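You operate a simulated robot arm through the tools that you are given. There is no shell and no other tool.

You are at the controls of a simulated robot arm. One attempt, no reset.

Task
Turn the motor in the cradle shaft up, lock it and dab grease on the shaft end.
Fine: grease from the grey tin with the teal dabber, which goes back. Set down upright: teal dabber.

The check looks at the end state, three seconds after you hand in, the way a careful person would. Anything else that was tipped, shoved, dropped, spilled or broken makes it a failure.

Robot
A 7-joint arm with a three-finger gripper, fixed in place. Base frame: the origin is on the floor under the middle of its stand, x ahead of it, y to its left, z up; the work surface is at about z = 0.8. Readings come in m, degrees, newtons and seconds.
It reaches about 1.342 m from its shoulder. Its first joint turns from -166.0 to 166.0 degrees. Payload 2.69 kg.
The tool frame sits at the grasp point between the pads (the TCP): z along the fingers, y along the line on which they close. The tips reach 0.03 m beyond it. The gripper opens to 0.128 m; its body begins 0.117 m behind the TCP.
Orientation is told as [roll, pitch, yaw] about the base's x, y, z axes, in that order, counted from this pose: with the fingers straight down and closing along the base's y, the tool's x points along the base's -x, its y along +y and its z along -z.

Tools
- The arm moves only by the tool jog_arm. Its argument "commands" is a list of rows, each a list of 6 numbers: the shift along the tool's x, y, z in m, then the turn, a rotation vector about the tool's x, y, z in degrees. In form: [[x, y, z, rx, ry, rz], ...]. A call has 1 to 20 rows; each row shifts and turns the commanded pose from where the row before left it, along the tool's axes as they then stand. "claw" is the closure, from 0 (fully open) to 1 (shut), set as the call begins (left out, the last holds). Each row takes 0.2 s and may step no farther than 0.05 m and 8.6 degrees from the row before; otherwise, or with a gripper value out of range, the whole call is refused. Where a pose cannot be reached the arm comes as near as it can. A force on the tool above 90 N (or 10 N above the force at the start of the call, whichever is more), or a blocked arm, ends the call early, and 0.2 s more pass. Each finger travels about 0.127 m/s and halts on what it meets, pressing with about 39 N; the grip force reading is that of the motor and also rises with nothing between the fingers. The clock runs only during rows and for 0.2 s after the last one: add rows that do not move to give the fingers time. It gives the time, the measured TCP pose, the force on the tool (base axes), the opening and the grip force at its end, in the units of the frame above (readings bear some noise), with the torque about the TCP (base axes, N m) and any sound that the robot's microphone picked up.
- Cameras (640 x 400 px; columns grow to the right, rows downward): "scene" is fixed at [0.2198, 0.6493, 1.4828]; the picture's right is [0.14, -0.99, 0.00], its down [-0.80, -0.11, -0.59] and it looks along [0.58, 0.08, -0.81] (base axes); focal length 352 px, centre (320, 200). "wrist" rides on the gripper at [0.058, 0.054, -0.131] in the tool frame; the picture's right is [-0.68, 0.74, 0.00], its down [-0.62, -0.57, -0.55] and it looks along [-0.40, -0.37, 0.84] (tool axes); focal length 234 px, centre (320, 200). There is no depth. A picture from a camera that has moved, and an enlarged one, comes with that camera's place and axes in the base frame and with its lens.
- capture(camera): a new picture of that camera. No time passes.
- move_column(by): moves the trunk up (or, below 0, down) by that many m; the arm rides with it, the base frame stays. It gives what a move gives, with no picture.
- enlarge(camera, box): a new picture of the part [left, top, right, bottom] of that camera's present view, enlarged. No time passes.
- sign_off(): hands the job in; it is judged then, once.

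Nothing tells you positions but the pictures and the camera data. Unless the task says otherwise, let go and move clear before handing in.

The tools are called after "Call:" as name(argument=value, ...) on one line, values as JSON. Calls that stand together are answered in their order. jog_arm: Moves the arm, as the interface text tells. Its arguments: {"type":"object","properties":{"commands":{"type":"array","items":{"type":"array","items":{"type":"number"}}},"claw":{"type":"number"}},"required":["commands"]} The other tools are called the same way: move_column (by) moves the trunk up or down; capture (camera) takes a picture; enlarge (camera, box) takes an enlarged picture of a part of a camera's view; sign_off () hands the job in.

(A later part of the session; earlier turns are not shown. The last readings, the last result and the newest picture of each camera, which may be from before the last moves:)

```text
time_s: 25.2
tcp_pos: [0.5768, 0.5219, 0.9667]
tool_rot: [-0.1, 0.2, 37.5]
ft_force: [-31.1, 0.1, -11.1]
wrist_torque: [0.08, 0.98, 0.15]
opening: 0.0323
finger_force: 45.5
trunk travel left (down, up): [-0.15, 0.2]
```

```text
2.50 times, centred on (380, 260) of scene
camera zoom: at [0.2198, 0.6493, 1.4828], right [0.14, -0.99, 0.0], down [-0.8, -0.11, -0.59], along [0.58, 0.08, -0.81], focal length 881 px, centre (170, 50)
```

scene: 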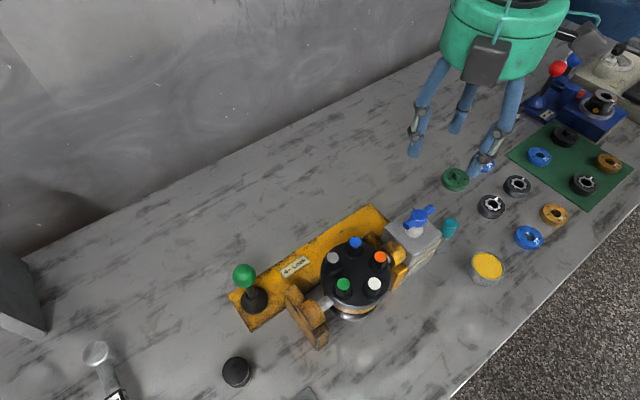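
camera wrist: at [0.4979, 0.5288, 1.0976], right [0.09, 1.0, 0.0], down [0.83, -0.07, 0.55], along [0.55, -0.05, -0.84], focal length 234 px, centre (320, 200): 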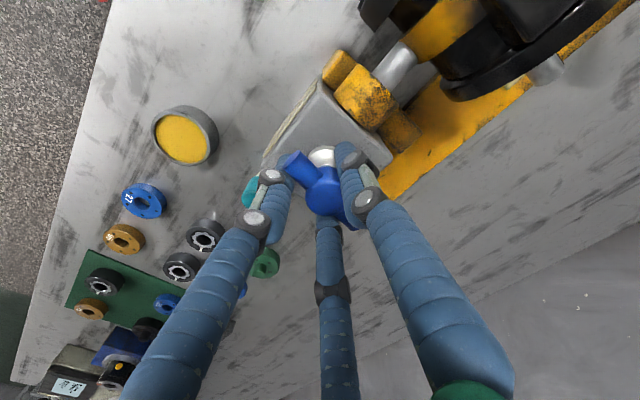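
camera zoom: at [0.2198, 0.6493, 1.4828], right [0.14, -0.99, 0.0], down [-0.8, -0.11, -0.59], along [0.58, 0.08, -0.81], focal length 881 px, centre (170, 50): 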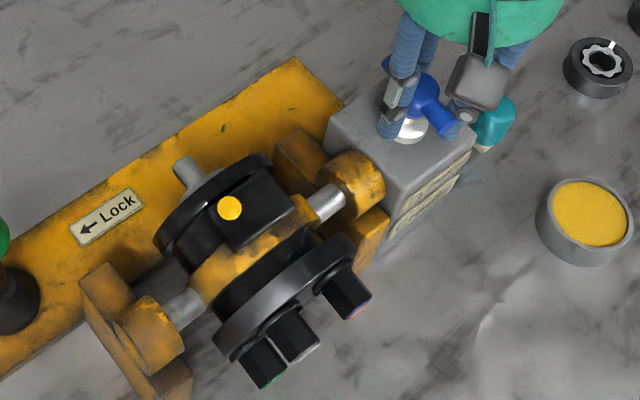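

The motor is a bit past 90°, and the slim shaft is now visible swinging up on the far side. I'll trim and continue.

Call:
jog_arm(commands=[[0.0012, 0.0009, 0, 0, 0, 0], [0.0012, 0.0009, 0, 0, 0, 0], [0.0003, 0.0002, 0, 0, 0, 6], [0.0003, 0.0002, 0, 0, 0, 6], [0.0003, 0.0002, 0, 0, 0, 6], [0.0003, 0.0002, 0, 0, 0, 6], [0.0003, 0.0002, 0, 0, 0, 6], [0.0003, 0.0002, 0, 0, 0, 6], [0.0003, 0.0002, 0, 0, 0, 6]])

Call:
enlarge(camera="scene", box=[280, 180, 480, 340])

Call:
capture(camera="wrist")

```text
time_s: 27.2
tcp_pos: [0.5738, 0.5227, 0.9668]
tool_rot: [0.0, -0.1, -4.4]
ft_force: [6.4, 6.5, -10.8]
wrist_torque: [0.61, -0.05, 0.02]
opening: 0.0325
finger_force: 44.6
trunk travel left (down, up): [-0.15, 0.2]
```

```text
2.50 times, centred on (380, 260) of scene
camera zoom: at [0.2198, 0.6493, 1.4828], right [0.14, -0.99, 0.0], down [-0.8, -0.11, -0.59], along [0.58, 0.08, -0.81], focal length 881 px, centre (170, 50)
```

zoom: 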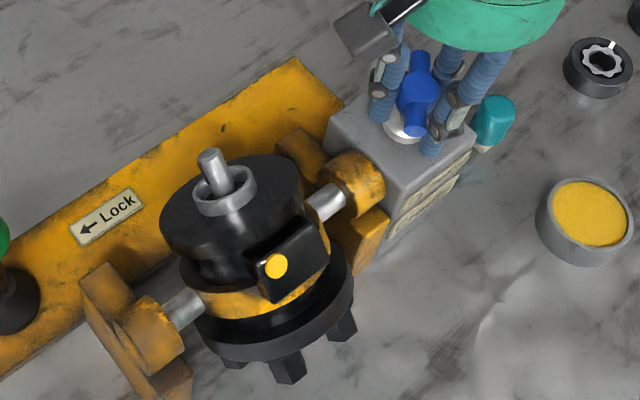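

```text
taken
camera wrist: at [0.5196, 0.5809, 1.0976], right [0.73, 0.68, 0.0], down [0.57, -0.61, 0.55], along [0.38, -0.4, -0.84], focal length 234 px, centre (320, 200)
```

wrist: 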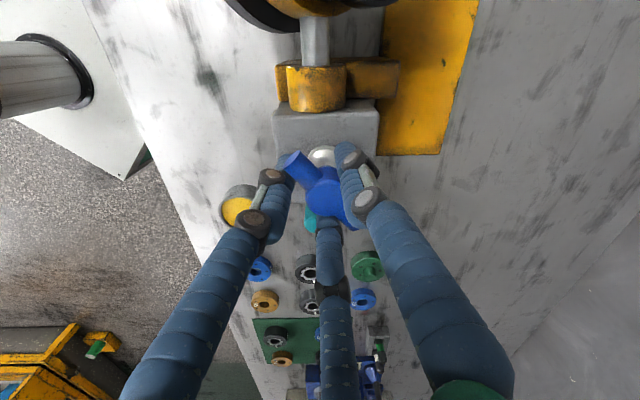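

About 138° done, and the shaft is nearly up. I'll turn on toward 180° in smaller steps, watching for a stop.

Call:
jog_arm(commands=[[0.0002, 0.0004, 0, 0, 0, 6], [0.0002, 0.0004, 0, 0, 0, 6], [0.0002, 0.0004, 0, 0, 0, 6], [0.0002, 0.0004, 0, 0, 0, 6], [0.0002, 0.0004, 0, 0, 0, 6], [0.0002, 0.0004, 0, 0, 0, 6]])

Call:
enlarge(camera="scene", box=[280, 180, 480, 340])

Call:
capture(camera="wrist")

```text
time_s: 28.6
tcp_pos: [0.5718, 0.5252, 0.9667]
tool_rot: [0.0, -0.1, -40.4]
ft_force: [-4.0, 8.3, 5.0]
wrist_torque: [0.72, -0.26, -0.02]
opening: 0.0322
finger_force: 45.1
trunk travel left (down, up): [-0.15, 0.2]
```

```text
2.50 times, centred on (380, 260) of scene
camera zoom: at [0.2198, 0.6493, 1.4828], right [0.14, -0.99, 0.0], down [-0.8, -0.11, -0.59], along [0.58, 0.08, -0.81], focal length 881 px, centre (170, 50)
```

zoom: 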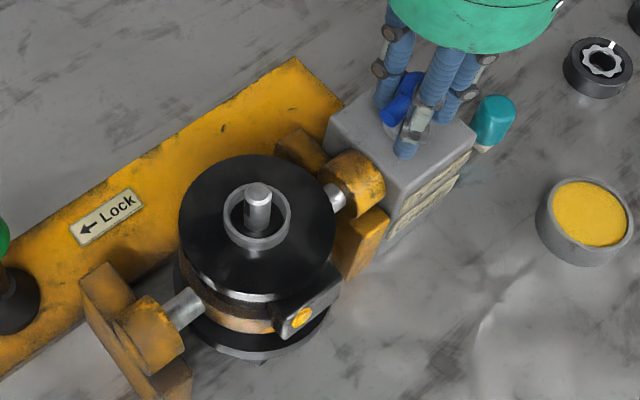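

```text
taken
camera wrist: at [0.5626, 0.6042, 1.0976], right [0.99, 0.12, 0.0], down [0.1, -0.83, 0.55], along [0.07, -0.55, -0.84], focal length 234 px, centre (320, 200)
```

wrist: 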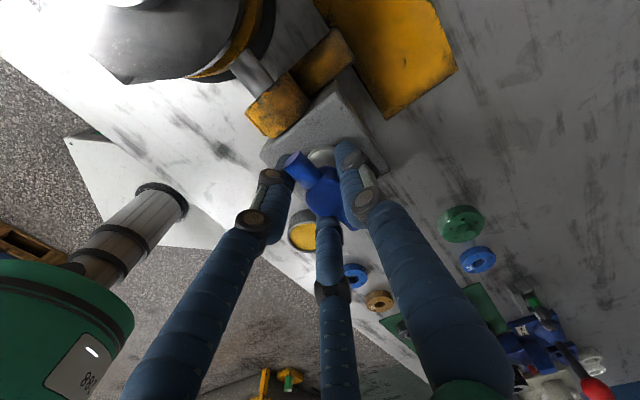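

The shaft is within a few degrees of vertical, still leaning slightly toward the far side. I'll turn the last few degrees slowly.

Call:
jog_arm(commands=[[0.0001, 0.0003, 0, 0, 0, 2], [0.0001, 0.0003, 0, 0, 0, 2], [0.0001, 0.0002, 0, 0, 0, 2]])

Call:
enlarge(camera="scene", box=[310, 210, 410, 320])

```text
time_s: 29.4
tcp_pos: [0.5719, 0.5257, 0.9666]
tool_rot: [-0.1, -0.1, -46.2]
ft_force: [-14.1, 10.4, 4.4]
wrist_torque: [1.05, -0.41, 3.03]
opening: 0.0326
finger_force: 44.4
trunk travel left (down, up): [-0.15, 0.2]
```

```text
3.64 times, centred on (360, 265) of scene
camera zoom: at [0.2198, 0.6493, 1.4828], right [0.14, -0.99, 0.0], down [-0.8, -0.11, -0.59], along [0.58, 0.08, -0.81], focal length 1281 px, centre (174, -36)
```

zoom: 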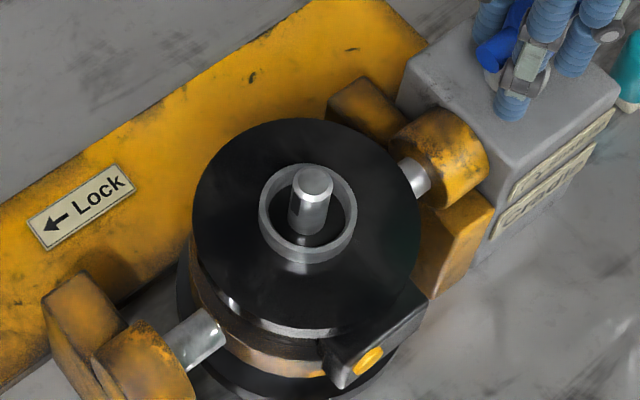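

Torque jumped to 3 N·m, so the motor has reached its shaft-up stop, and the shaft lines up with vertical in the picture. I'll take off the wind-up, open just enough to clear the bar, and rise.

Call:
jog_arm(commands=[[0, 0, 0, 0, 0, -0.7], [0, 0, 0, 0, 0, 0]])

Call:
jog_arm(commands=[[0, 0, 0, 0, 0, 0], [0, 0, 0, 0, 0, 0], [0, 0, 0, 0, 0, 0]], claw=0.45)

Call:
capture(camera="wrist")

Call:
enlarge(camera="scene", box=[310, 170, 470, 320])

```text
time_s: 30.1
tcp_pos: [0.573, 0.5251, 0.9684]
tool_rot: [0.0, -0.1, -45.6]
ft_force: [-18.0, 9.5, 6.8]
wrist_torque: [0.71, -0.15, 1.08]
opening: 0.0327
finger_force: 44.7
trunk travel left (down, up): [-0.15, 0.2]
```

```text
time_s: 30.9
tcp_pos: [0.5729, 0.5247, 0.9681]
tool_rot: [-0.1, 0.0, -45.6]
ft_force: [-0.5, -0.5, 0.3]
wrist_torque: [0.01, -0.02, 0.01]
opening: 0.0707
finger_force: 0.0
trunk travel left (down, up): [-0.15, 0.2]
```

```text
taken
camera wrist: at [0.5708, 0.605, 1.0972], right [1.0, 0.03, 0.0], down [0.03, -0.83, 0.55], along [0.02, -0.55, -0.84], focal length 234 px, centre (320, 200)
```

wrist: 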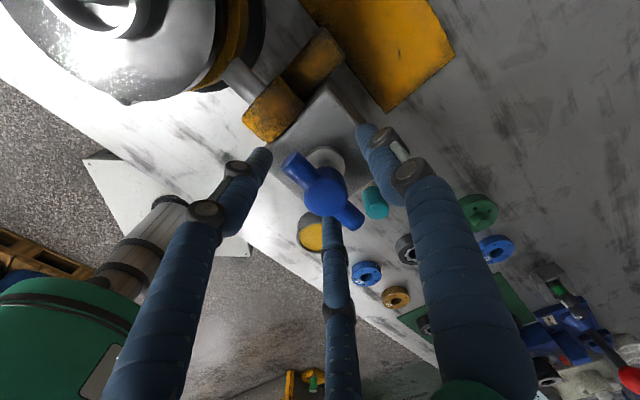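

```text
2.67 times, centred on (390, 245) of scene
camera zoom: at [0.2198, 0.6493, 1.4828], right [0.14, -0.99, 0.0], down [-0.8, -0.11, -0.59], along [0.58, 0.08, -0.81], focal length 940 px, centre (133, 80)
```

zoom: 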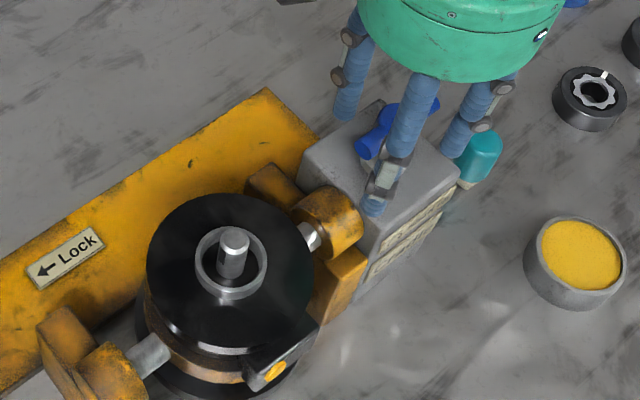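

The tee is released with no residual force and the motor is holding shaft-up. I'll rise, travel over to the lever's inner side, and turn the wrist back to the side-on view.

Call:
jog_arm(commands=[[0, 0, -0.03, 0, 0, 0], [0, 0, -0.05, 0, 0, 0], [0, 0, -0.05, 0, 0, 0], [0, 0, -0.05, 0, 0, 0], [0.0426, 0.0214, 0, 0, 0, 0], [0.0426, 0.0214, 0, 0, 0, 0], [0.0426, 0.0214, 0, 0, 0, 0], [0.0426, 0.0214, 0, 0, 0, 0], [0.0426, 0.0214, 0, 0, 0, 0], [0, 0, 0, 0, 0, -8.5], [0, 0, 0, 0, 0, -8.5], [0, 0, 0, 0, 0, -8.5], [0, 0, 0, 0, 0, -8.5], [0, 0, 0, 0, 0, -8.5], [0, 0, 0, 0, 0, -8.5], [0, 0, 0, 0, 0, -8.5], [0, 0, 0, 0, 0, -8.5]])

Call:
jog_arm(commands=[[0, 0, 0, 0, 0, -8.5], [0, 0, 0, 0, 0, -8.5], [0, 0, 0, 0, 0, -8.5], [0, 0, 0, 0, 0, -8.5], [0, 0, 0, 0, 0, -8.5], [0, 0, 0, 0, 0, -8.5], [0, 0, 0, 0, 0, -8.5], [0, 0, 0, 0, 0, -8.1], [0, 0, 0, 0, 0, 0]], claw=1)

Call:
capture(camera="wrist")

Call:
capture(camera="scene")

```text
time_s: 34.5
tcp_pos: [0.5013, 0.7519, 1.147]
tool_rot: [-0.1, 0.1, 22.6]
ft_force: [0.3, -0.1, -0.2]
wrist_torque: [-0.01, -0.03, 0.01]
opening: 0.0704
finger_force: 0.0
trunk travel left (down, up): [-0.15, 0.2]
```

```text
time_s: 36.5
tcp_pos: [0.4995, 0.7516, 1.1467]
tool_rot: [0.0, 0.0, 90.1]
ft_force: [0.1, 0.5, 0.0]
wrist_torque: [-0.02, 0.0, -0.03]
opening: 0.0022
finger_force: 31.3
trunk travel left (down, up): [-0.15, 0.2]
```

```text
taken
camera wrist: at [0.4466, 0.6941, 1.2776], right [-0.74, 0.68, 0.0], down [0.56, 0.62, 0.55], along [0.37, 0.4, -0.84], focal length 234 px, centre (320, 200)
```

wrist: 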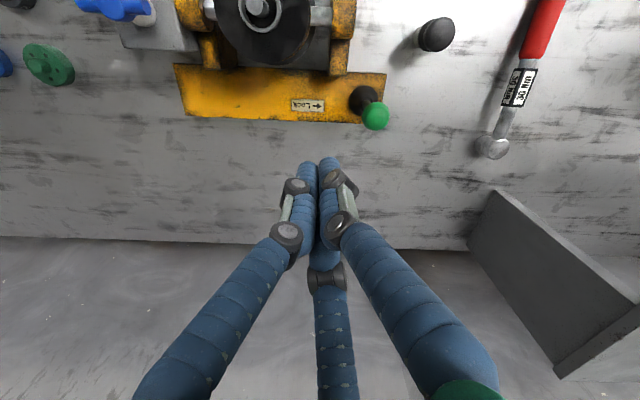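

```text
taken
```

scene: 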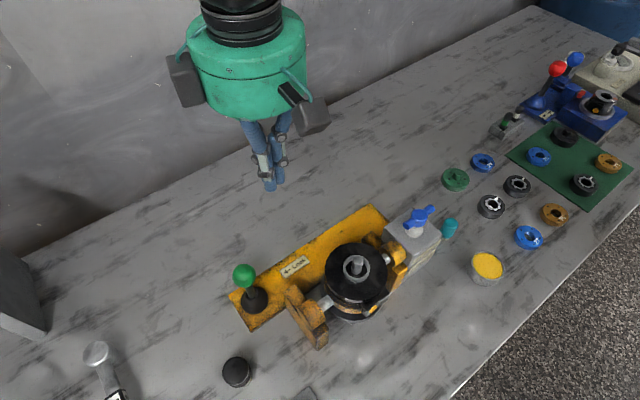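

Call:
enlarge(camera="wrist", box=[160, 0, 420, 140])

Call:
enlarge(camera="scene", box=[220, 230, 420, 350])

```text
2.46 times, centred on (290, 70) of wrist
camera zoom: at [0.4466, 0.6941, 1.2776], right [-0.74, 0.68, 0.0], down [0.56, 0.62, 0.55], along [0.37, 0.4, -0.84], focal length 576 px, centre (394, 520)
```

zoom: 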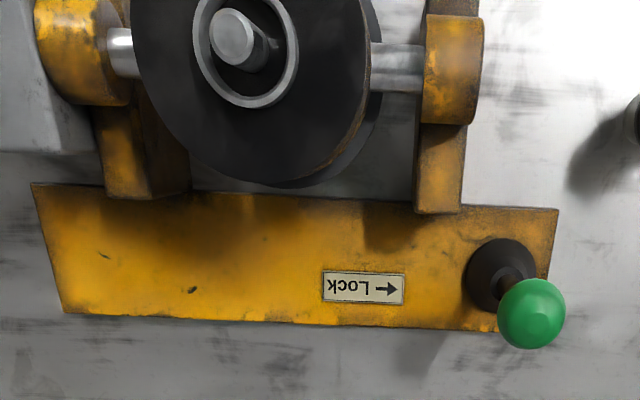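

```text
3.20 times, centred on (320, 290) of scene
camera zoom: at [0.2198, 0.6493, 1.4828], right [0.14, -0.99, 0.0], down [-0.8, -0.11, -0.59], along [0.58, 0.08, -0.81], focal length 1128 px, centre (320, -88)
```

zoom: 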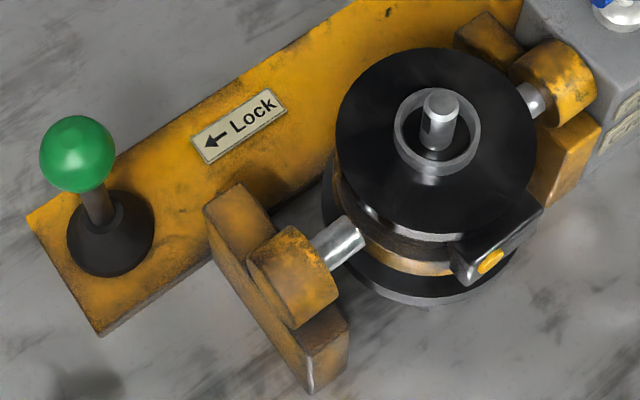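

The ball is at (0.4455, 0.809, 0.925) and the nearby cradle arm tops out at z of about 0.886, so fingertips at about 0.90 pass clear. I'll descend on the inner side and push outward along the Lock arrow.

Call:
jog_arm(commands=[[0, 0, 0.0433, 0, 0, 0], [0, 0, 0.0433, 0, 0, 0], [0, 0, 0.0433, 0, 0, 0], [0, 0, 0.0433, 0, 0, 0], [0, 0, 0.0433, 0, 0, 0], [0, 0, 0, 0, 0, 0]])

Call:
capture(camera="wrist")

```text
time_s: 37.9
tcp_pos: [0.4995, 0.7519, 0.9287]
tool_rot: [0.0, 0.1, 89.9]
ft_force: [-0.5, 1.1, -0.8]
wrist_torque: [-0.03, 0.01, -0.01]
opening: 0.0022
finger_force: 31.7
trunk travel left (down, up): [-0.15, 0.2]
```

```text
taken
camera wrist: at [0.4453, 0.6939, 1.0596], right [-0.74, 0.68, 0.0], down [0.57, 0.62, 0.55], along [0.37, 0.4, -0.84], focal length 234 px, centre (320, 200)
```

wrist: 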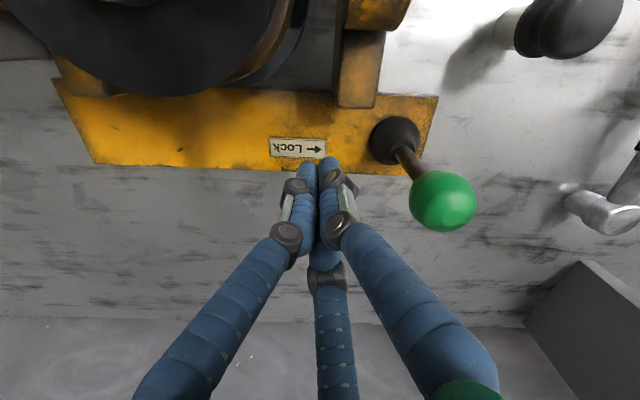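

The fingertips are level with the ball and in line with it. Pushing outward now.

Call:
jog_arm(commands=[[-0.00703, 0.00711, 0, 0, 0, 0], [-0.00703, 0.00711, 0, 0, 0, 0], [-0.00703, 0.00711, 0, 0, 0, 0], [-0.00703, 0.00711, 0, 0, 0, 0], [-0.00703, 0.00711, 0, 0, 0, 0], [-0.00703, 0.00711, 0, 0, 0, 0], [-0.00703, 0.00711, 0, 0, 0, 0], [-0.00703, 0.00711, 0, 0, 0, 0]])

Call:
capture(camera="wrist")

```text
time_s: 39.6
tcp_pos: [0.4445, 0.808, 0.9315]
tool_rot: [0.1, -0.1, 90.0]
ft_force: [0.2, 0.1, 0.7]
wrist_torque: [0.02, 0.03, -0.03]
opening: 0.0022
finger_force: 31.6
trunk travel left (down, up): [-0.15, 0.2]
```

```text
taken
camera wrist: at [0.3905, 0.7502, 1.0619], right [-0.74, 0.68, 0.0], down [0.57, 0.62, 0.55], along [0.37, 0.4, -0.84], focal length 234 px, centre (320, 200)
```

wrist: 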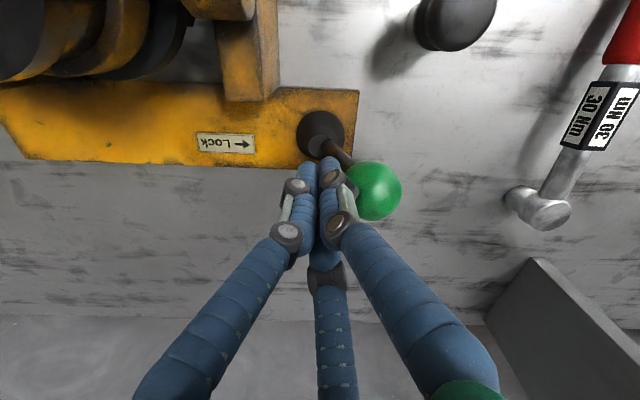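

The lever is tipping outward along the arrow. I'll continue to its locked stop.

Call:
jog_arm(commands=[[-0.00703, 0.00711, 0.001, 0, 0, 0], [-0.00703, 0.00711, 0.001, 0, 0, 0], [-0.0035, 0.0036, 0, 0, 0, 0], [0, 0, 0, 0, 0, 0]])

Call:
capture(camera="wrist")

```text
time_s: 40.6
tcp_pos: [0.4274, 0.8254, 0.9271]
tool_rot: [0.0, 0.1, 90.0]
ft_force: [10.3, -9.6, -1.7]
wrist_torque: [-0.09, -0.09, 0.04]
opening: 0.0021
finger_force: 31.3
trunk travel left (down, up): [-0.15, 0.2]
```

```text
taken
camera wrist: at [0.3736, 0.7672, 1.0586], right [-0.74, 0.68, 0.0], down [0.57, 0.62, 0.55], along [0.37, 0.4, -0.84], focal length 234 px, centre (320, 200)
```

wrist: 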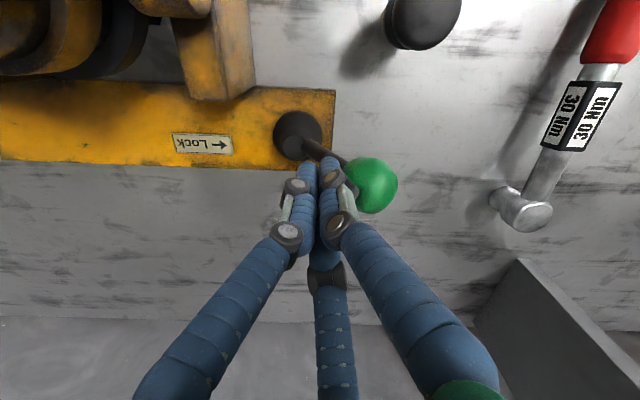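

The ball is back at its original locked position with the force rising. One small extra nudge should confirm it's firmly on the stop.

Call:
jog_arm(commands=[[-0.0021, 0.0021, 0, 0, 0, 0], [-0.0021, 0.0021, 0, 0, 0, 0], [0, 0, 0, 0, 0, 0]])

Call:
capture(camera="wrist")

```text
time_s: 41.5
tcp_pos: [0.4259, 0.8242, 0.9276]
tool_rot: [0.0, 0.2, 89.8]
ft_force: [47.7, -45.4, 0.6]
wrist_torque: [-0.56, -0.63, 0.24]
opening: 0.0014
finger_force: 31.1
trunk travel left (down, up): [-0.15, 0.2]
```

```text
taken
camera wrist: at [0.3727, 0.7679, 1.0585], right [-0.74, 0.68, 0.0], down [0.57, 0.62, 0.55], along [0.37, 0.4, -0.84], focal length 234 px, centre (320, 200)
```

wrist: 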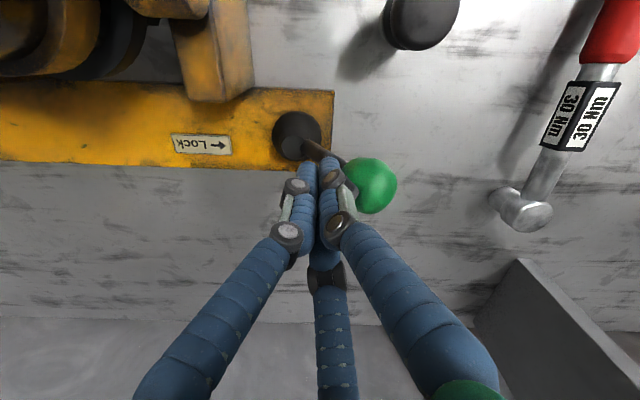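

The force rose to about 66 N with no further travel, so the lever is locked against its stop. I'll back off, rise, and travel high to above the dabber with the fingers opening partway.

Call:
jog_arm(commands=[[0.0106, -0.0107, 0, 0, 0, 0], [0.0106, -0.0107, 0, 0, 0, 0], [0, 0, -0.045, 0, 0, 0], [0, 0, -0.045, 0, 0, 0], [0, 0, -0.045, 0, 0, 0], [0, 0, -0.045, 0, 0, 0], [0, 0, -0.045, 0, 0, 0], [0.0422, -0.0233, 0, 0, 0, 0], [0.0422, -0.0233, 0, 0, 0, 0], [0.0422, -0.0233, 0, 0, 0, 0], [0.0422, -0.0233, 0, 0, 0, 0], [0.0422, -0.0233, 0, 0, 0, 0], [0.0422, -0.0233, 0, 0, 0, 0], [0.0422, -0.0233, 0, 0, 0, 0], [0.0422, -0.0233, 0, 0, 0, 0], [0.0422, -0.0233, 0, 0, 0, 0]])

Call:
jog_arm(commands=[[0, 0, 0, 0, 0, -7.5], [0, 0, 0, 0, 0, -7.5], [0, 0, 0, 0, 0, 0], [0, 0, 0, 0, 0, 0]], claw=0.4)

Call:
capture(camera="wrist")

Call:
capture(camera="scene")

```text
time_s: 44.9
tcp_pos: [0.6509, 0.4301, 1.1562]
tool_rot: [0.0, 0.1, 90.0]
ft_force: [0.3, 0.4, 0.2]
wrist_torque: [-0.02, 0.0, -0.01]
opening: 0.0022
finger_force: 31.8
trunk travel left (down, up): [-0.15, 0.2]
```

```text
time_s: 45.9
tcp_pos: [0.6521, 0.4299, 1.1552]
tool_rot: [0.0, 0.0, 104.9]
ft_force: [-0.1, 0.1, 0.1]
wrist_torque: [0.01, -0.03, 0.01]
opening: 0.0772
finger_force: 0.0
trunk travel left (down, up): [-0.15, 0.2]
```

```text
taken
camera wrist: at [0.6154, 0.3599, 1.2857], right [-0.89, 0.46, 0.0], down [0.39, 0.74, 0.55], along [0.25, 0.49, -0.84], focal length 234 px, centre (320, 200)
```

wrist: 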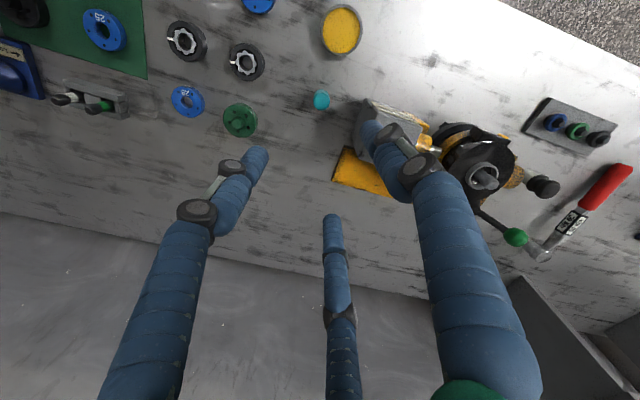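

```text
taken
```

scene: 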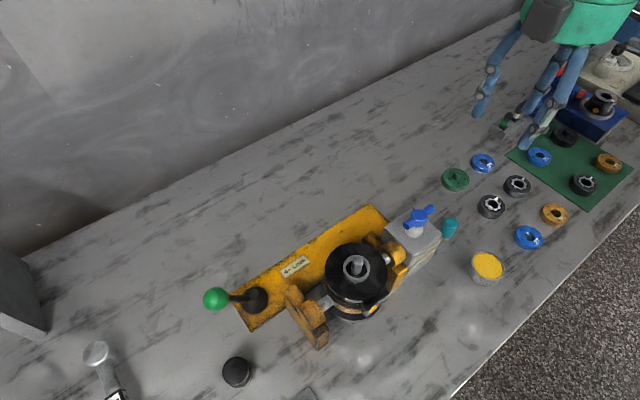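

The lever is back in its locked lean and the motor is shaft-up. I'll zoom in to locate the dabber and tin precisely.

Call:
enlarge(camera="wrist", box=[290, 70, 370, 130])

Call:
enlarge(camera="wrist", box=[300, 0, 380, 60])

Call:
enlarge(camera="scene", box=[430, 205, 510, 295])

Call:
enlarge(camera="scene", box=[310, 230, 410, 320])

```text
6.67 times, centred on (330, 100) of wrist
camera zoom: at [0.6154, 0.3599, 1.2857], right [-0.89, 0.46, 0.0], down [0.39, 0.74, 0.55], along [0.25, 0.49, -0.84], focal length 1561 px, centre (253, 867)
```

zoom: 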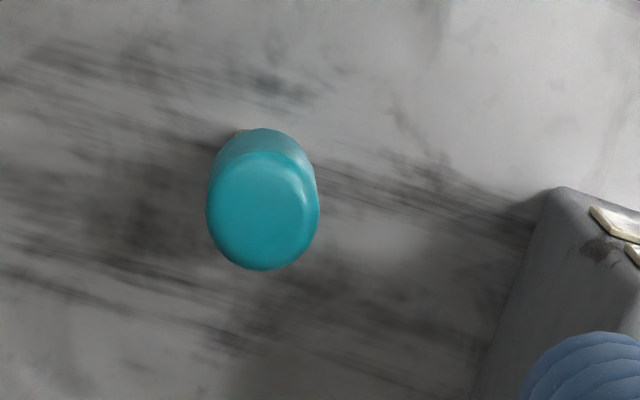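

```text
6.67 times, centred on (340, 30) of wrist
camera zoom: at [0.6154, 0.3599, 1.2857], right [-0.89, 0.46, 0.0], down [0.39, 0.74, 0.55], along [0.25, 0.49, -0.84], focal length 1561 px, centre (187, 1333)
```

zoom: 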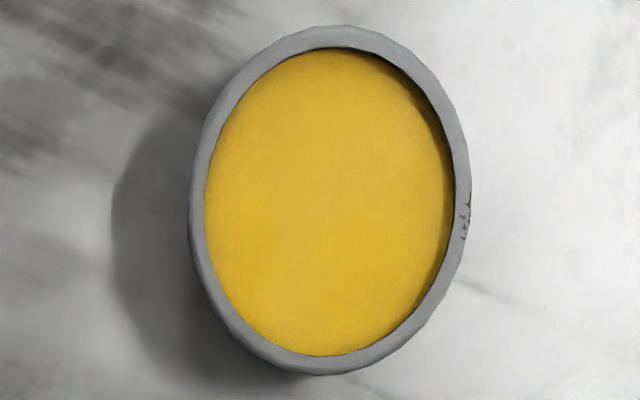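

```text
4.44 times, centred on (470, 250) of scene
camera zoom: at [0.2198, 0.6493, 1.4828], right [0.14, -0.99, 0.0], down [-0.8, -0.11, -0.59], along [0.58, 0.08, -0.81], focal length 1566 px, centre (-347, -22)
```

zoom: 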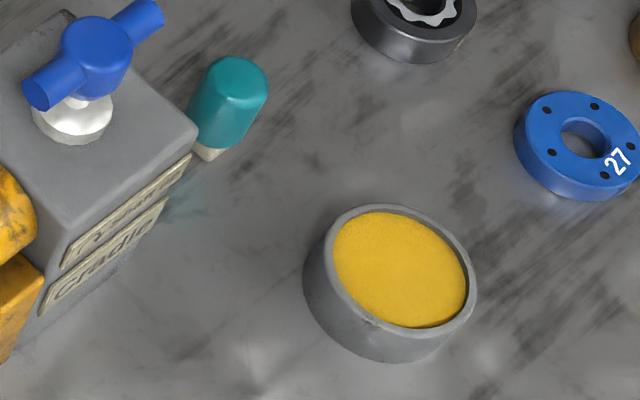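

```text
4.44 times, centred on (360, 275) of scene
camera zoom: at [0.2198, 0.6493, 1.4828], right [0.14, -0.99, 0.0], down [-0.8, -0.11, -0.59], along [0.58, 0.08, -0.81], focal length 1566 px, centre (142, -133)
```

zoom: 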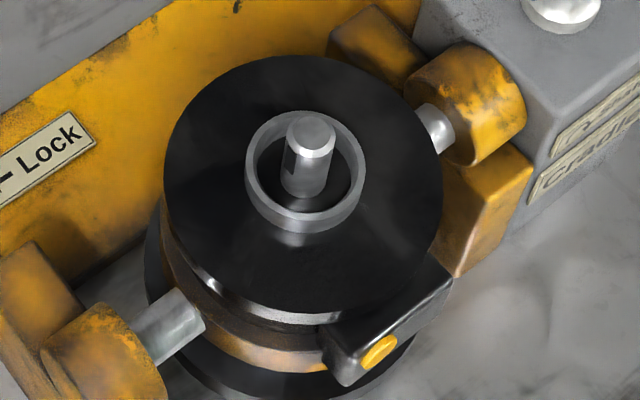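

The dabber top is at (0.648, 0.432, 0.856) and about 29 mm across. The tin rim is centred at (0.573, 0.358) at z of about 0.831. I'll come down over the dabber with open fingers and check before closing.

Call:
jog_arm(commands=[[-0.0027, 0.0026, 0.02, 0, 0, 0], [0, 0, 0.045, 0, 0, 0], [0, 0, 0.045, 0, 0, 0], [0, 0, 0.045, 0, 0, 0], [0, 0, 0.045, 0, 0, 0], [0, 0, 0.03, 0, 0, 0], [0, 0, 0, 0, 0, 0]])

Call:
capture(camera="wrist")

Call:
enlarge(camera="scene", box=[360, 110, 540, 290])

```text
time_s: 47.5
tcp_pos: [0.6498, 0.4311, 0.9209]
tool_rot: [0.0, 0.1, 105.0]
ft_force: [0.0, -0.3, -0.5]
wrist_torque: [-0.01, 0.0, 0.01]
opening: 0.0766
finger_force: 0.0
trunk travel left (down, up): [-0.15, 0.2]
```

```text
taken
camera wrist: at [0.6125, 0.3617, 1.0533], right [-0.89, 0.46, 0.0], down [0.39, 0.74, 0.55], along [0.25, 0.49, -0.84], focal length 234 px, centre (320, 200)
```

wrist: 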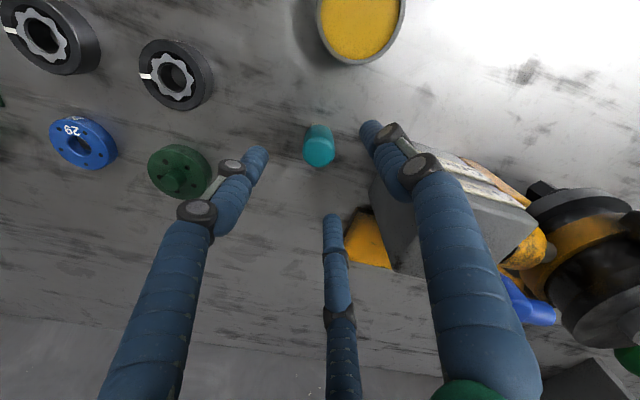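

```text
2.22 times, centred on (450, 200) of scene
camera zoom: at [0.2198, 0.6493, 1.4828], right [0.14, -0.99, 0.0], down [-0.8, -0.11, -0.59], along [0.58, 0.08, -0.81], focal length 783 px, centre (31, 200)
```

zoom: 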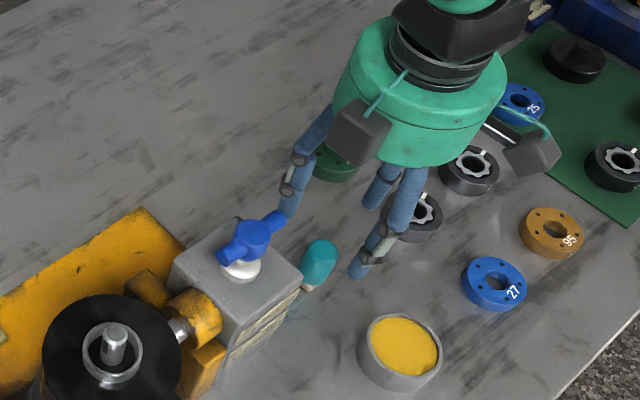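

The dabber is centred between the fingers and the block and tee are clear. Descending to grip height.

Call:
jog_arm(commands=[[-0.0012, 0, 0.025, 0, 0, 0], [0, 0, 0.025, 0, 0, 0], [0, 0, 0.0175, 0, 0, 0], [0, 0, 0, 0, 0, 0]])

Call:
capture(camera="wrist")

Call:
enlarge(camera="scene", box=[360, 150, 520, 290])

```text
time_s: 48.5
tcp_pos: [0.6484, 0.4305, 0.8556]
tool_rot: [0.0, 0.1, 105.1]
ft_force: [-0.3, 0.5, -0.8]
wrist_torque: [-0.02, -0.01, 0.0]
opening: 0.0771
finger_force: 0.1
trunk travel left (down, up): [-0.15, 0.2]
```

```text
taken
camera wrist: at [0.6124, 0.3608, 0.9874], right [-0.89, 0.46, 0.0], down [0.39, 0.74, 0.55], along [0.25, 0.49, -0.84], focal length 234 px, centre (320, 200)
```

wrist: 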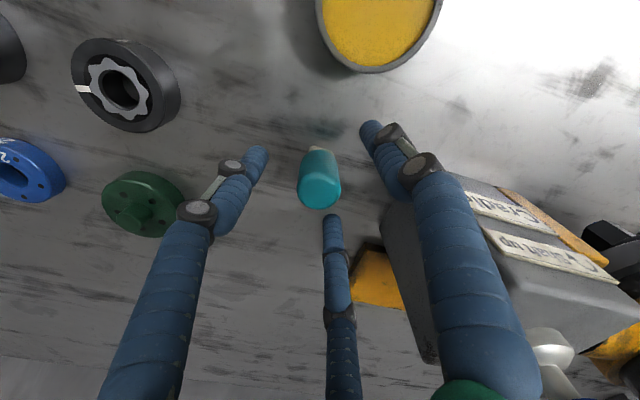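

```text
2.86 times, centred on (440, 220) of scene
camera zoom: at [0.2198, 0.6493, 1.4828], right [0.14, -0.99, 0.0], down [-0.8, -0.11, -0.59], along [0.58, 0.08, -0.81], focal length 1007 px, centre (-23, 143)
```

zoom: 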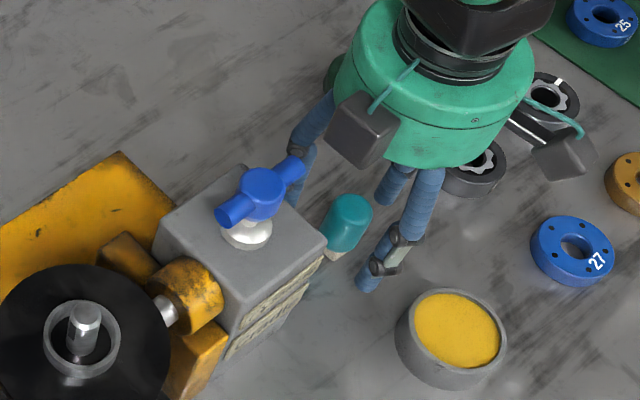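

Call:
enlarge(camera="wrist", box=[270, 120, 370, 220])

```text
4.00 times, centred on (320, 170) of wrist
camera zoom: at [0.6124, 0.3608, 0.9874], right [-0.89, 0.46, 0.0], down [0.39, 0.74, 0.55], along [0.25, 0.49, -0.84], focal length 937 px, centre (320, 320)
```

zoom: 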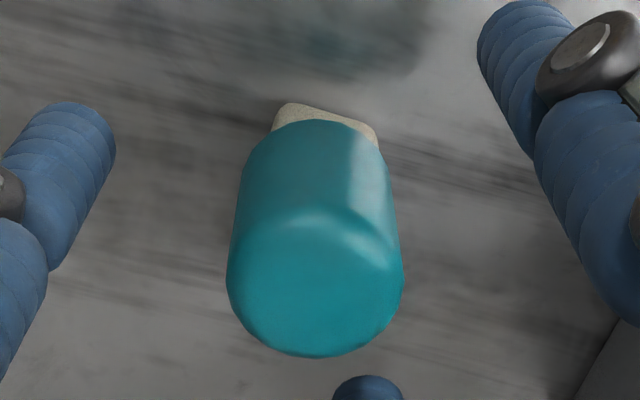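

The dabber is centred, with a pale pad about 2 cm across on the table. Closing on the handle.

Call:
jog_arm(commands=[[0, 0, 0.002, 0, 0, 0], [0, 0, 0, 0, 0, 0], [0, 0, 0, 0, 0, 0], [0, 0, 0, 0, 0, 0], [0, 0, 0, 0, 0, 0]], claw=1)

Call:
enlarge(camera="wrist", box=[240, 90, 400, 250])

Call:
enlarge(camera="scene", box=[400, 180, 520, 290])

```text
time_s: 49.6
tcp_pos: [0.6483, 0.4304, 0.8558]
tool_rot: [-0.1, 0.2, 105.0]
ft_force: [0.4, 0.7, 2.9]
wrist_torque: [0.03, -0.01, -0.02]
opening: 0.028
finger_force: 38.8
trunk travel left (down, up): [-0.15, 0.2]
```

```text
2.50 times, centred on (320, 170) of wrist
camera zoom: at [0.6124, 0.3611, 0.9858], right [-0.89, 0.46, 0.0], down [0.39, 0.74, 0.55], along [0.25, 0.49, -0.84], focal length 585 px, centre (320, 275)
```

zoom: 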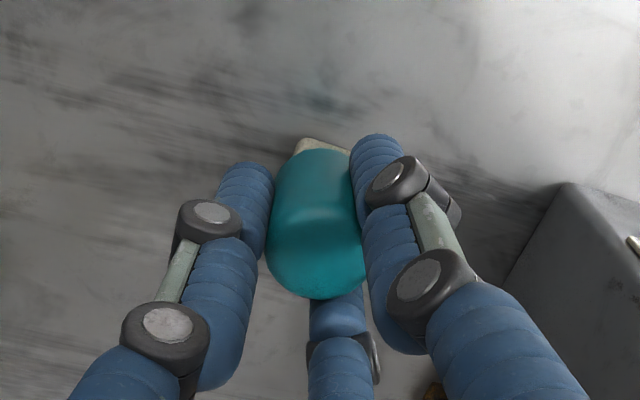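

```text
3.64 times, centred on (460, 235) of scene
camera zoom: at [0.2198, 0.6493, 1.4828], right [0.14, -0.99, 0.0], down [-0.8, -0.11, -0.59], along [0.58, 0.08, -0.81], focal length 1281 px, centre (-189, 73)
```

zoom: 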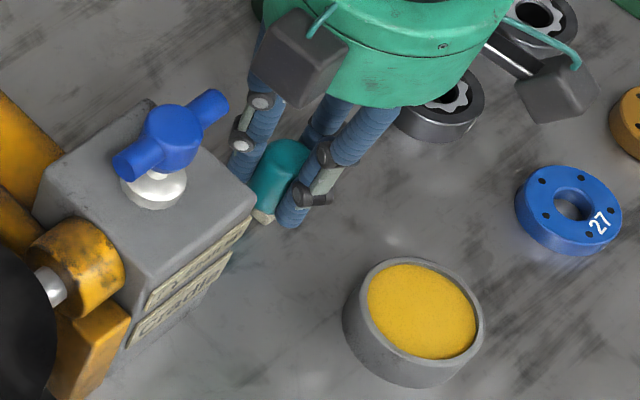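

The handle is held, opening 28 mm. I'll lift, check the hold, and carry it over the tin.

Call:
jog_arm(commands=[[0, 0, -0.02, 0, 0, 0], [0, 0, -0.03, 0, 0, 0], [0, 0, -0.03, 0, 0, 0], [0.0167, 0.0304, 0, 0, 0, 0], [0.0167, 0.0304, 0, 0, 0, 0], [0.0167, 0.0304, 0, 0, 0, 0], [0, 0, 0, 0, 0, 0]])

Call:
capture(camera="wrist")

Call:
enlarge(camera="scene", box=[400, 180, 540, 310])

```text
time_s: 51.2
tcp_pos: [0.5751, 0.3573, 0.9348]
tool_rot: [0.0, 0.0, 105.0]
ft_force: [-0.2, -0.3, 0.9]
wrist_torque: [0.05, -0.04, 0.03]
opening: 0.0278
finger_force: 38.6
trunk travel left (down, up): [-0.15, 0.2]
```

```text
taken
camera wrist: at [0.5381, 0.2876, 1.0658], right [-0.89, 0.46, 0.0], down [0.39, 0.74, 0.55], along [0.25, 0.49, -0.84], focal length 234 px, centre (320, 200)
```

wrist: 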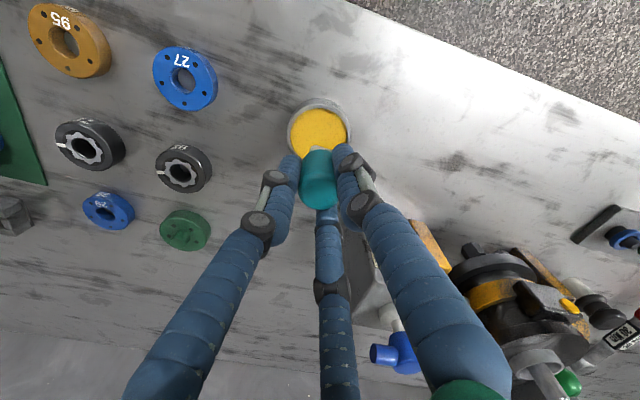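

```text
3.08 times, centred on (470, 245) of scene
camera zoom: at [0.2198, 0.6493, 1.4828], right [0.14, -0.99, 0.0], down [-0.8, -0.11, -0.59], along [0.58, 0.08, -0.81], focal length 1084 px, centre (-142, 62)
```

zoom: 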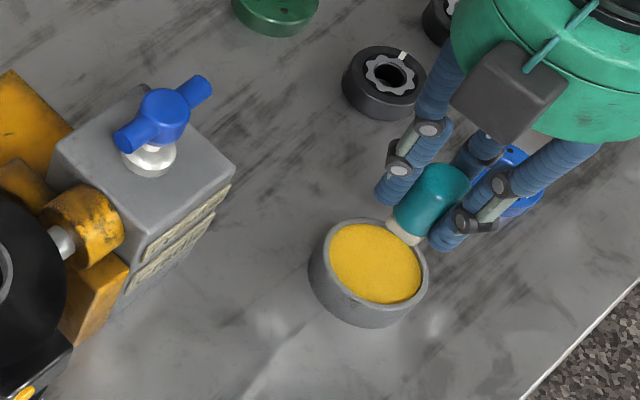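

The dabber hangs upright with its pad just clear of the tin. I'll zoom in to centre it over the grease before dipping.

Call:
enlarge(camera="wrist", box=[270, 80, 370, 230])

Call:
enlarge(camera="scene", box=[450, 220, 530, 290])

```text
2.67 times, centred on (320, 155) of wrist
camera zoom: at [0.5381, 0.2876, 1.0658], right [-0.89, 0.46, 0.0], down [0.39, 0.74, 0.55], along [0.25, 0.49, -0.84], focal length 624 px, centre (320, 320)
```

zoom: 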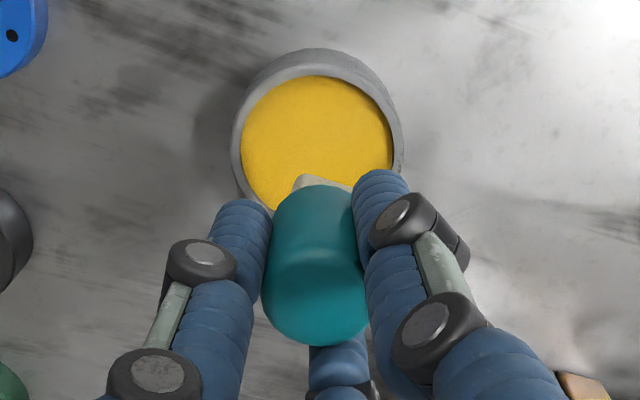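

```text
5.71 times, centred on (490, 255) of scene
camera zoom: at [0.2198, 0.6493, 1.4828], right [0.14, -0.99, 0.0], down [-0.8, -0.11, -0.59], along [0.58, 0.08, -0.81], focal length 2014 px, centre (-651, -114)
```

zoom: 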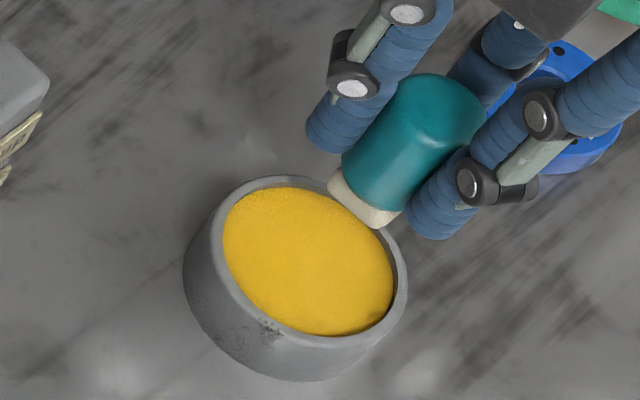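

The tin centre is about (0.5725, 0.3565), just 2 mm off the dabber. I'll trim and lower the pad into the grease slowly, watching the force.

Call:
jog_arm(commands=[[0.0005, 0.0022, 0.02, 0, 0, 0], [0, 0, 0.02, 0, 0, 0], [0, 0, 0.01, 0, 0, 0], [0, 0, 0, 0, 0, 0]])

Call:
enlarge(camera="scene", box=[450, 210, 530, 290])

Call:
enlarge(camera="wrist", box=[270, 80, 370, 230])

```text
time_s: 52.2
tcp_pos: [0.572, 0.3571, 0.8836]
tool_rot: [0.1, 0.1, 105.1]
ft_force: [0.6, -0.3, 0.4]
wrist_torque: [-0.01, 0.0, -0.01]
opening: 0.0281
finger_force: 39.0
trunk travel left (down, up): [-0.15, 0.2]
```

```text
5.00 times, centred on (490, 250) of scene
camera zoom: at [0.2198, 0.6493, 1.4828], right [0.14, -0.99, 0.0], down [-0.8, -0.11, -0.59], along [0.58, 0.08, -0.81], focal length 1762 px, centre (-530, -50)
```

zoom: 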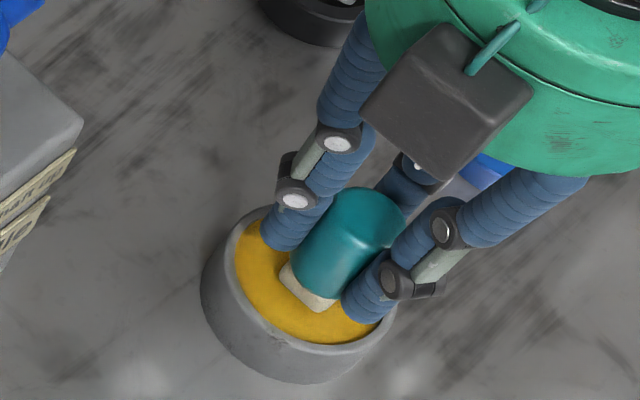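

```text
2.67 times, centred on (320, 155) of wrist
camera zoom: at [0.5361, 0.2874, 1.0153], right [-0.89, 0.46, 0.0], down [0.39, 0.74, 0.55], along [0.25, 0.49, -0.84], focal length 624 px, centre (320, 320)
```

zoom: 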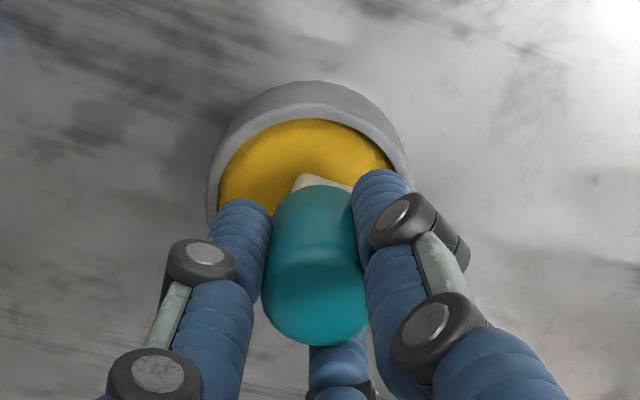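

The pad is just at the grease surface. I'll lower a few more millimetres and hold briefly.

Call:
jog_arm(commands=[[0, 0, 0.002, 0, 0, 0], [0, 0, 0.002, 0, 0, 0], [0, 0, 0.002, 0, 0, 0], [0, 0, 0, 0, 0, 0]])

Call:
enlarge(camera="scene", box=[450, 210, 530, 290])

```text
time_s: 53.2
tcp_pos: [0.5729, 0.359, 0.8809]
tool_rot: [-0.3, 0.1, 105.0]
ft_force: [0.0, -7.5, 28.5]
wrist_torque: [-0.47, 0.03, 0.0]
opening: 0.0278
finger_force: 38.8
trunk travel left (down, up): [-0.15, 0.2]
```

```text
5.00 times, centred on (490, 250) of scene
camera zoom: at [0.2198, 0.6493, 1.4828], right [0.14, -0.99, 0.0], down [-0.8, -0.11, -0.59], along [0.58, 0.08, -0.81], focal length 1762 px, centre (-530, -50)
```

zoom: 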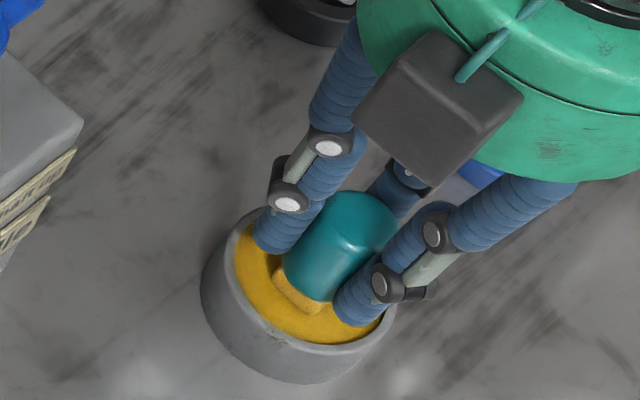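

The pad has picked up grease (it turned yellow) at about 28 N. I'll lift straight out and check the dabber and tin.

Call:
jog_arm(commands=[[0, 0, -0.005, 0, 0, 0], [0, 0, -0.015, 0, 0, 0], [0, 0, -0.03, 0, 0, 0], [0, 0, -0.03, 0, 0, 0], [0, 0, 0, 0, 0, 0]])

Call:
enlarge(camera="scene", box=[440, 180, 560, 300])

Call:
enlarge(camera="wrist", box=[270, 80, 370, 230])

```text
time_s: 54.5
tcp_pos: [0.5707, 0.359, 0.9579]
tool_rot: [0.0, 0.1, 105.0]
ft_force: [-0.2, -0.7, -1.1]
wrist_torque: [0.03, -0.05, 0.01]
opening: 0.0282
finger_force: 39.1
trunk travel left (down, up): [-0.15, 0.2]
```

```text
3.33 times, centred on (500, 240) of scene
camera zoom: at [0.2198, 0.6493, 1.4828], right [0.14, -0.99, 0.0], down [-0.8, -0.11, -0.59], along [0.58, 0.08, -0.81], focal length 1175 px, centre (-280, 67)
```

zoom: 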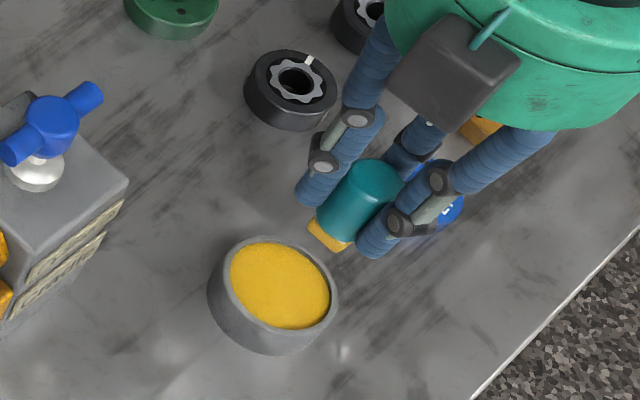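

```text
2.67 times, centred on (320, 155) of wrist
camera zoom: at [0.5349, 0.2884, 1.0893], right [-0.89, 0.46, 0.0], down [0.39, 0.74, 0.55], along [0.25, 0.49, -0.84], focal length 624 px, centre (320, 320)
```

zoom: 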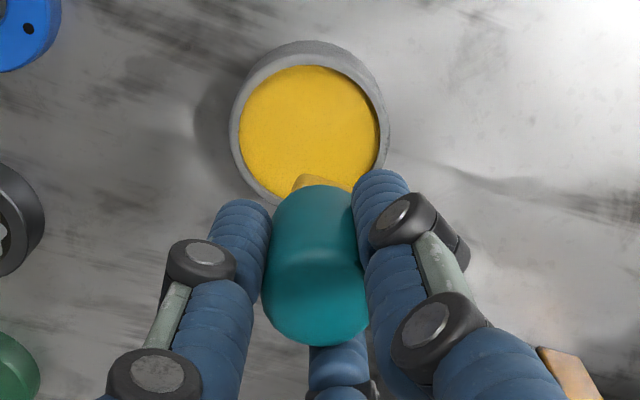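

The pad is yellow with grease, the hold is unchanged and the tin hasn't moved. I'll carry the dabber high to above the shaft end at about (0.470, 0.626, 0.992).

Call:
jog_arm(commands=[[0, 0, -0.045, 0, 0, 0], [0, 0, -0.045, 0, 0, 0], [0, 0, -0.045, 0, 0, 0], [0, 0, -0.027, 0, 0, 0], [-0.0475, 0.0048, 0, 0, 0, 0], [-0.0475, 0.0048, 0, 0, 0, 0], [-0.0475, 0.0048, 0, 0, 0, 0], [-0.0475, 0.0048, 0, 0, 0, 0], [-0.0475, 0.0048, 0, 0, 0, 0], [-0.0475, 0.0048, 0, 0, 0, 0], [0, 0, 0, 0, 0, 0]])

Call:
capture(camera="wrist")

Call:
capture(camera="scene")

```text
time_s: 56.9
tcp_pos: [0.4696, 0.6269, 1.1171]
tool_rot: [0.1, 0.2, 105.0]
ft_force: [0.0, 1.0, -0.7]
wrist_torque: [-0.07, 0.0, -0.01]
opening: 0.0278
finger_force: 39.1
trunk travel left (down, up): [-0.15, 0.2]
```

```text
taken
camera wrist: at [0.433, 0.5581, 1.2482], right [-0.89, 0.46, 0.0], down [0.39, 0.74, 0.55], along [0.25, 0.48, -0.84], focal length 234 px, centre (320, 200)
```

wrist: 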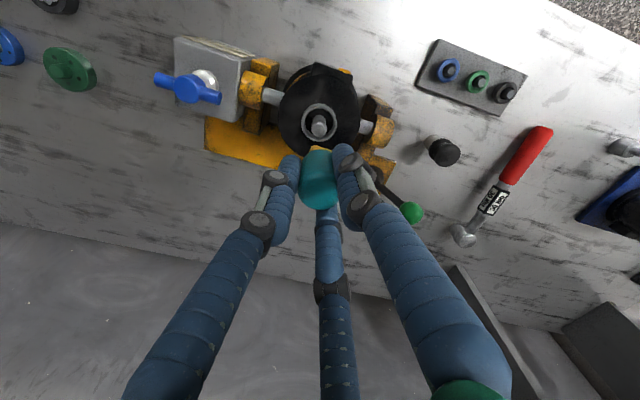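

```text
taken
```

scene: 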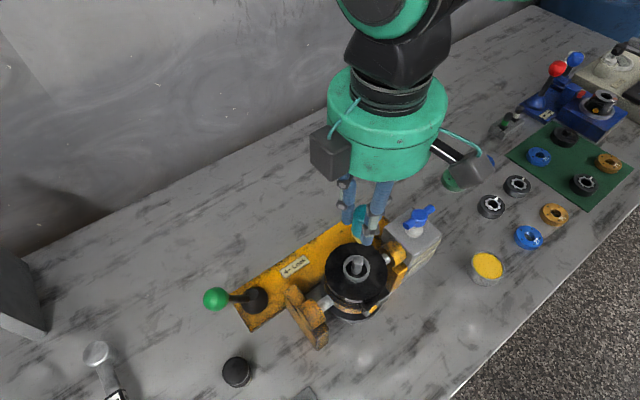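

Call:
enlarge(camera="wrist", box=[270, 80, 370, 220])

Call:
enlarge(camera="scene", box=[320, 190, 410, 300])

```text
2.86 times, centred on (320, 150) of wrist
camera zoom: at [0.433, 0.5581, 1.2482], right [-0.89, 0.46, 0.0], down [0.39, 0.74, 0.55], along [0.25, 0.48, -0.84], focal length 669 px, centre (320, 343)
```

zoom: 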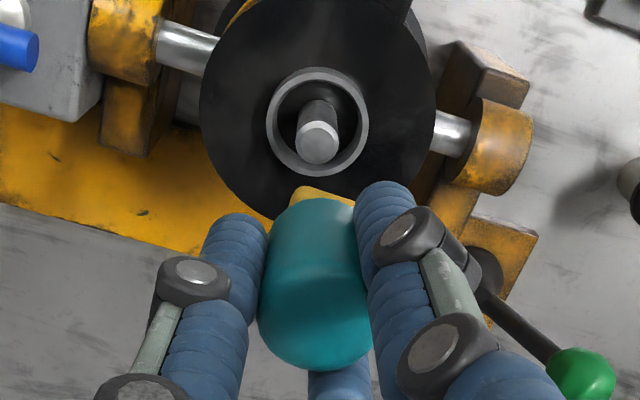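

```text
3.64 times, centred on (365, 245) of scene
camera zoom: at [0.2198, 0.6493, 1.4828], right [0.14, -0.99, 0.0], down [-0.8, -0.11, -0.59], along [0.58, 0.08, -0.81], focal length 1281 px, centre (156, 36)
```

zoom: 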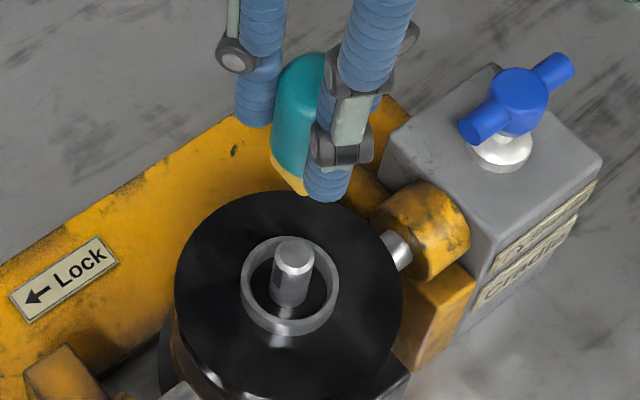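

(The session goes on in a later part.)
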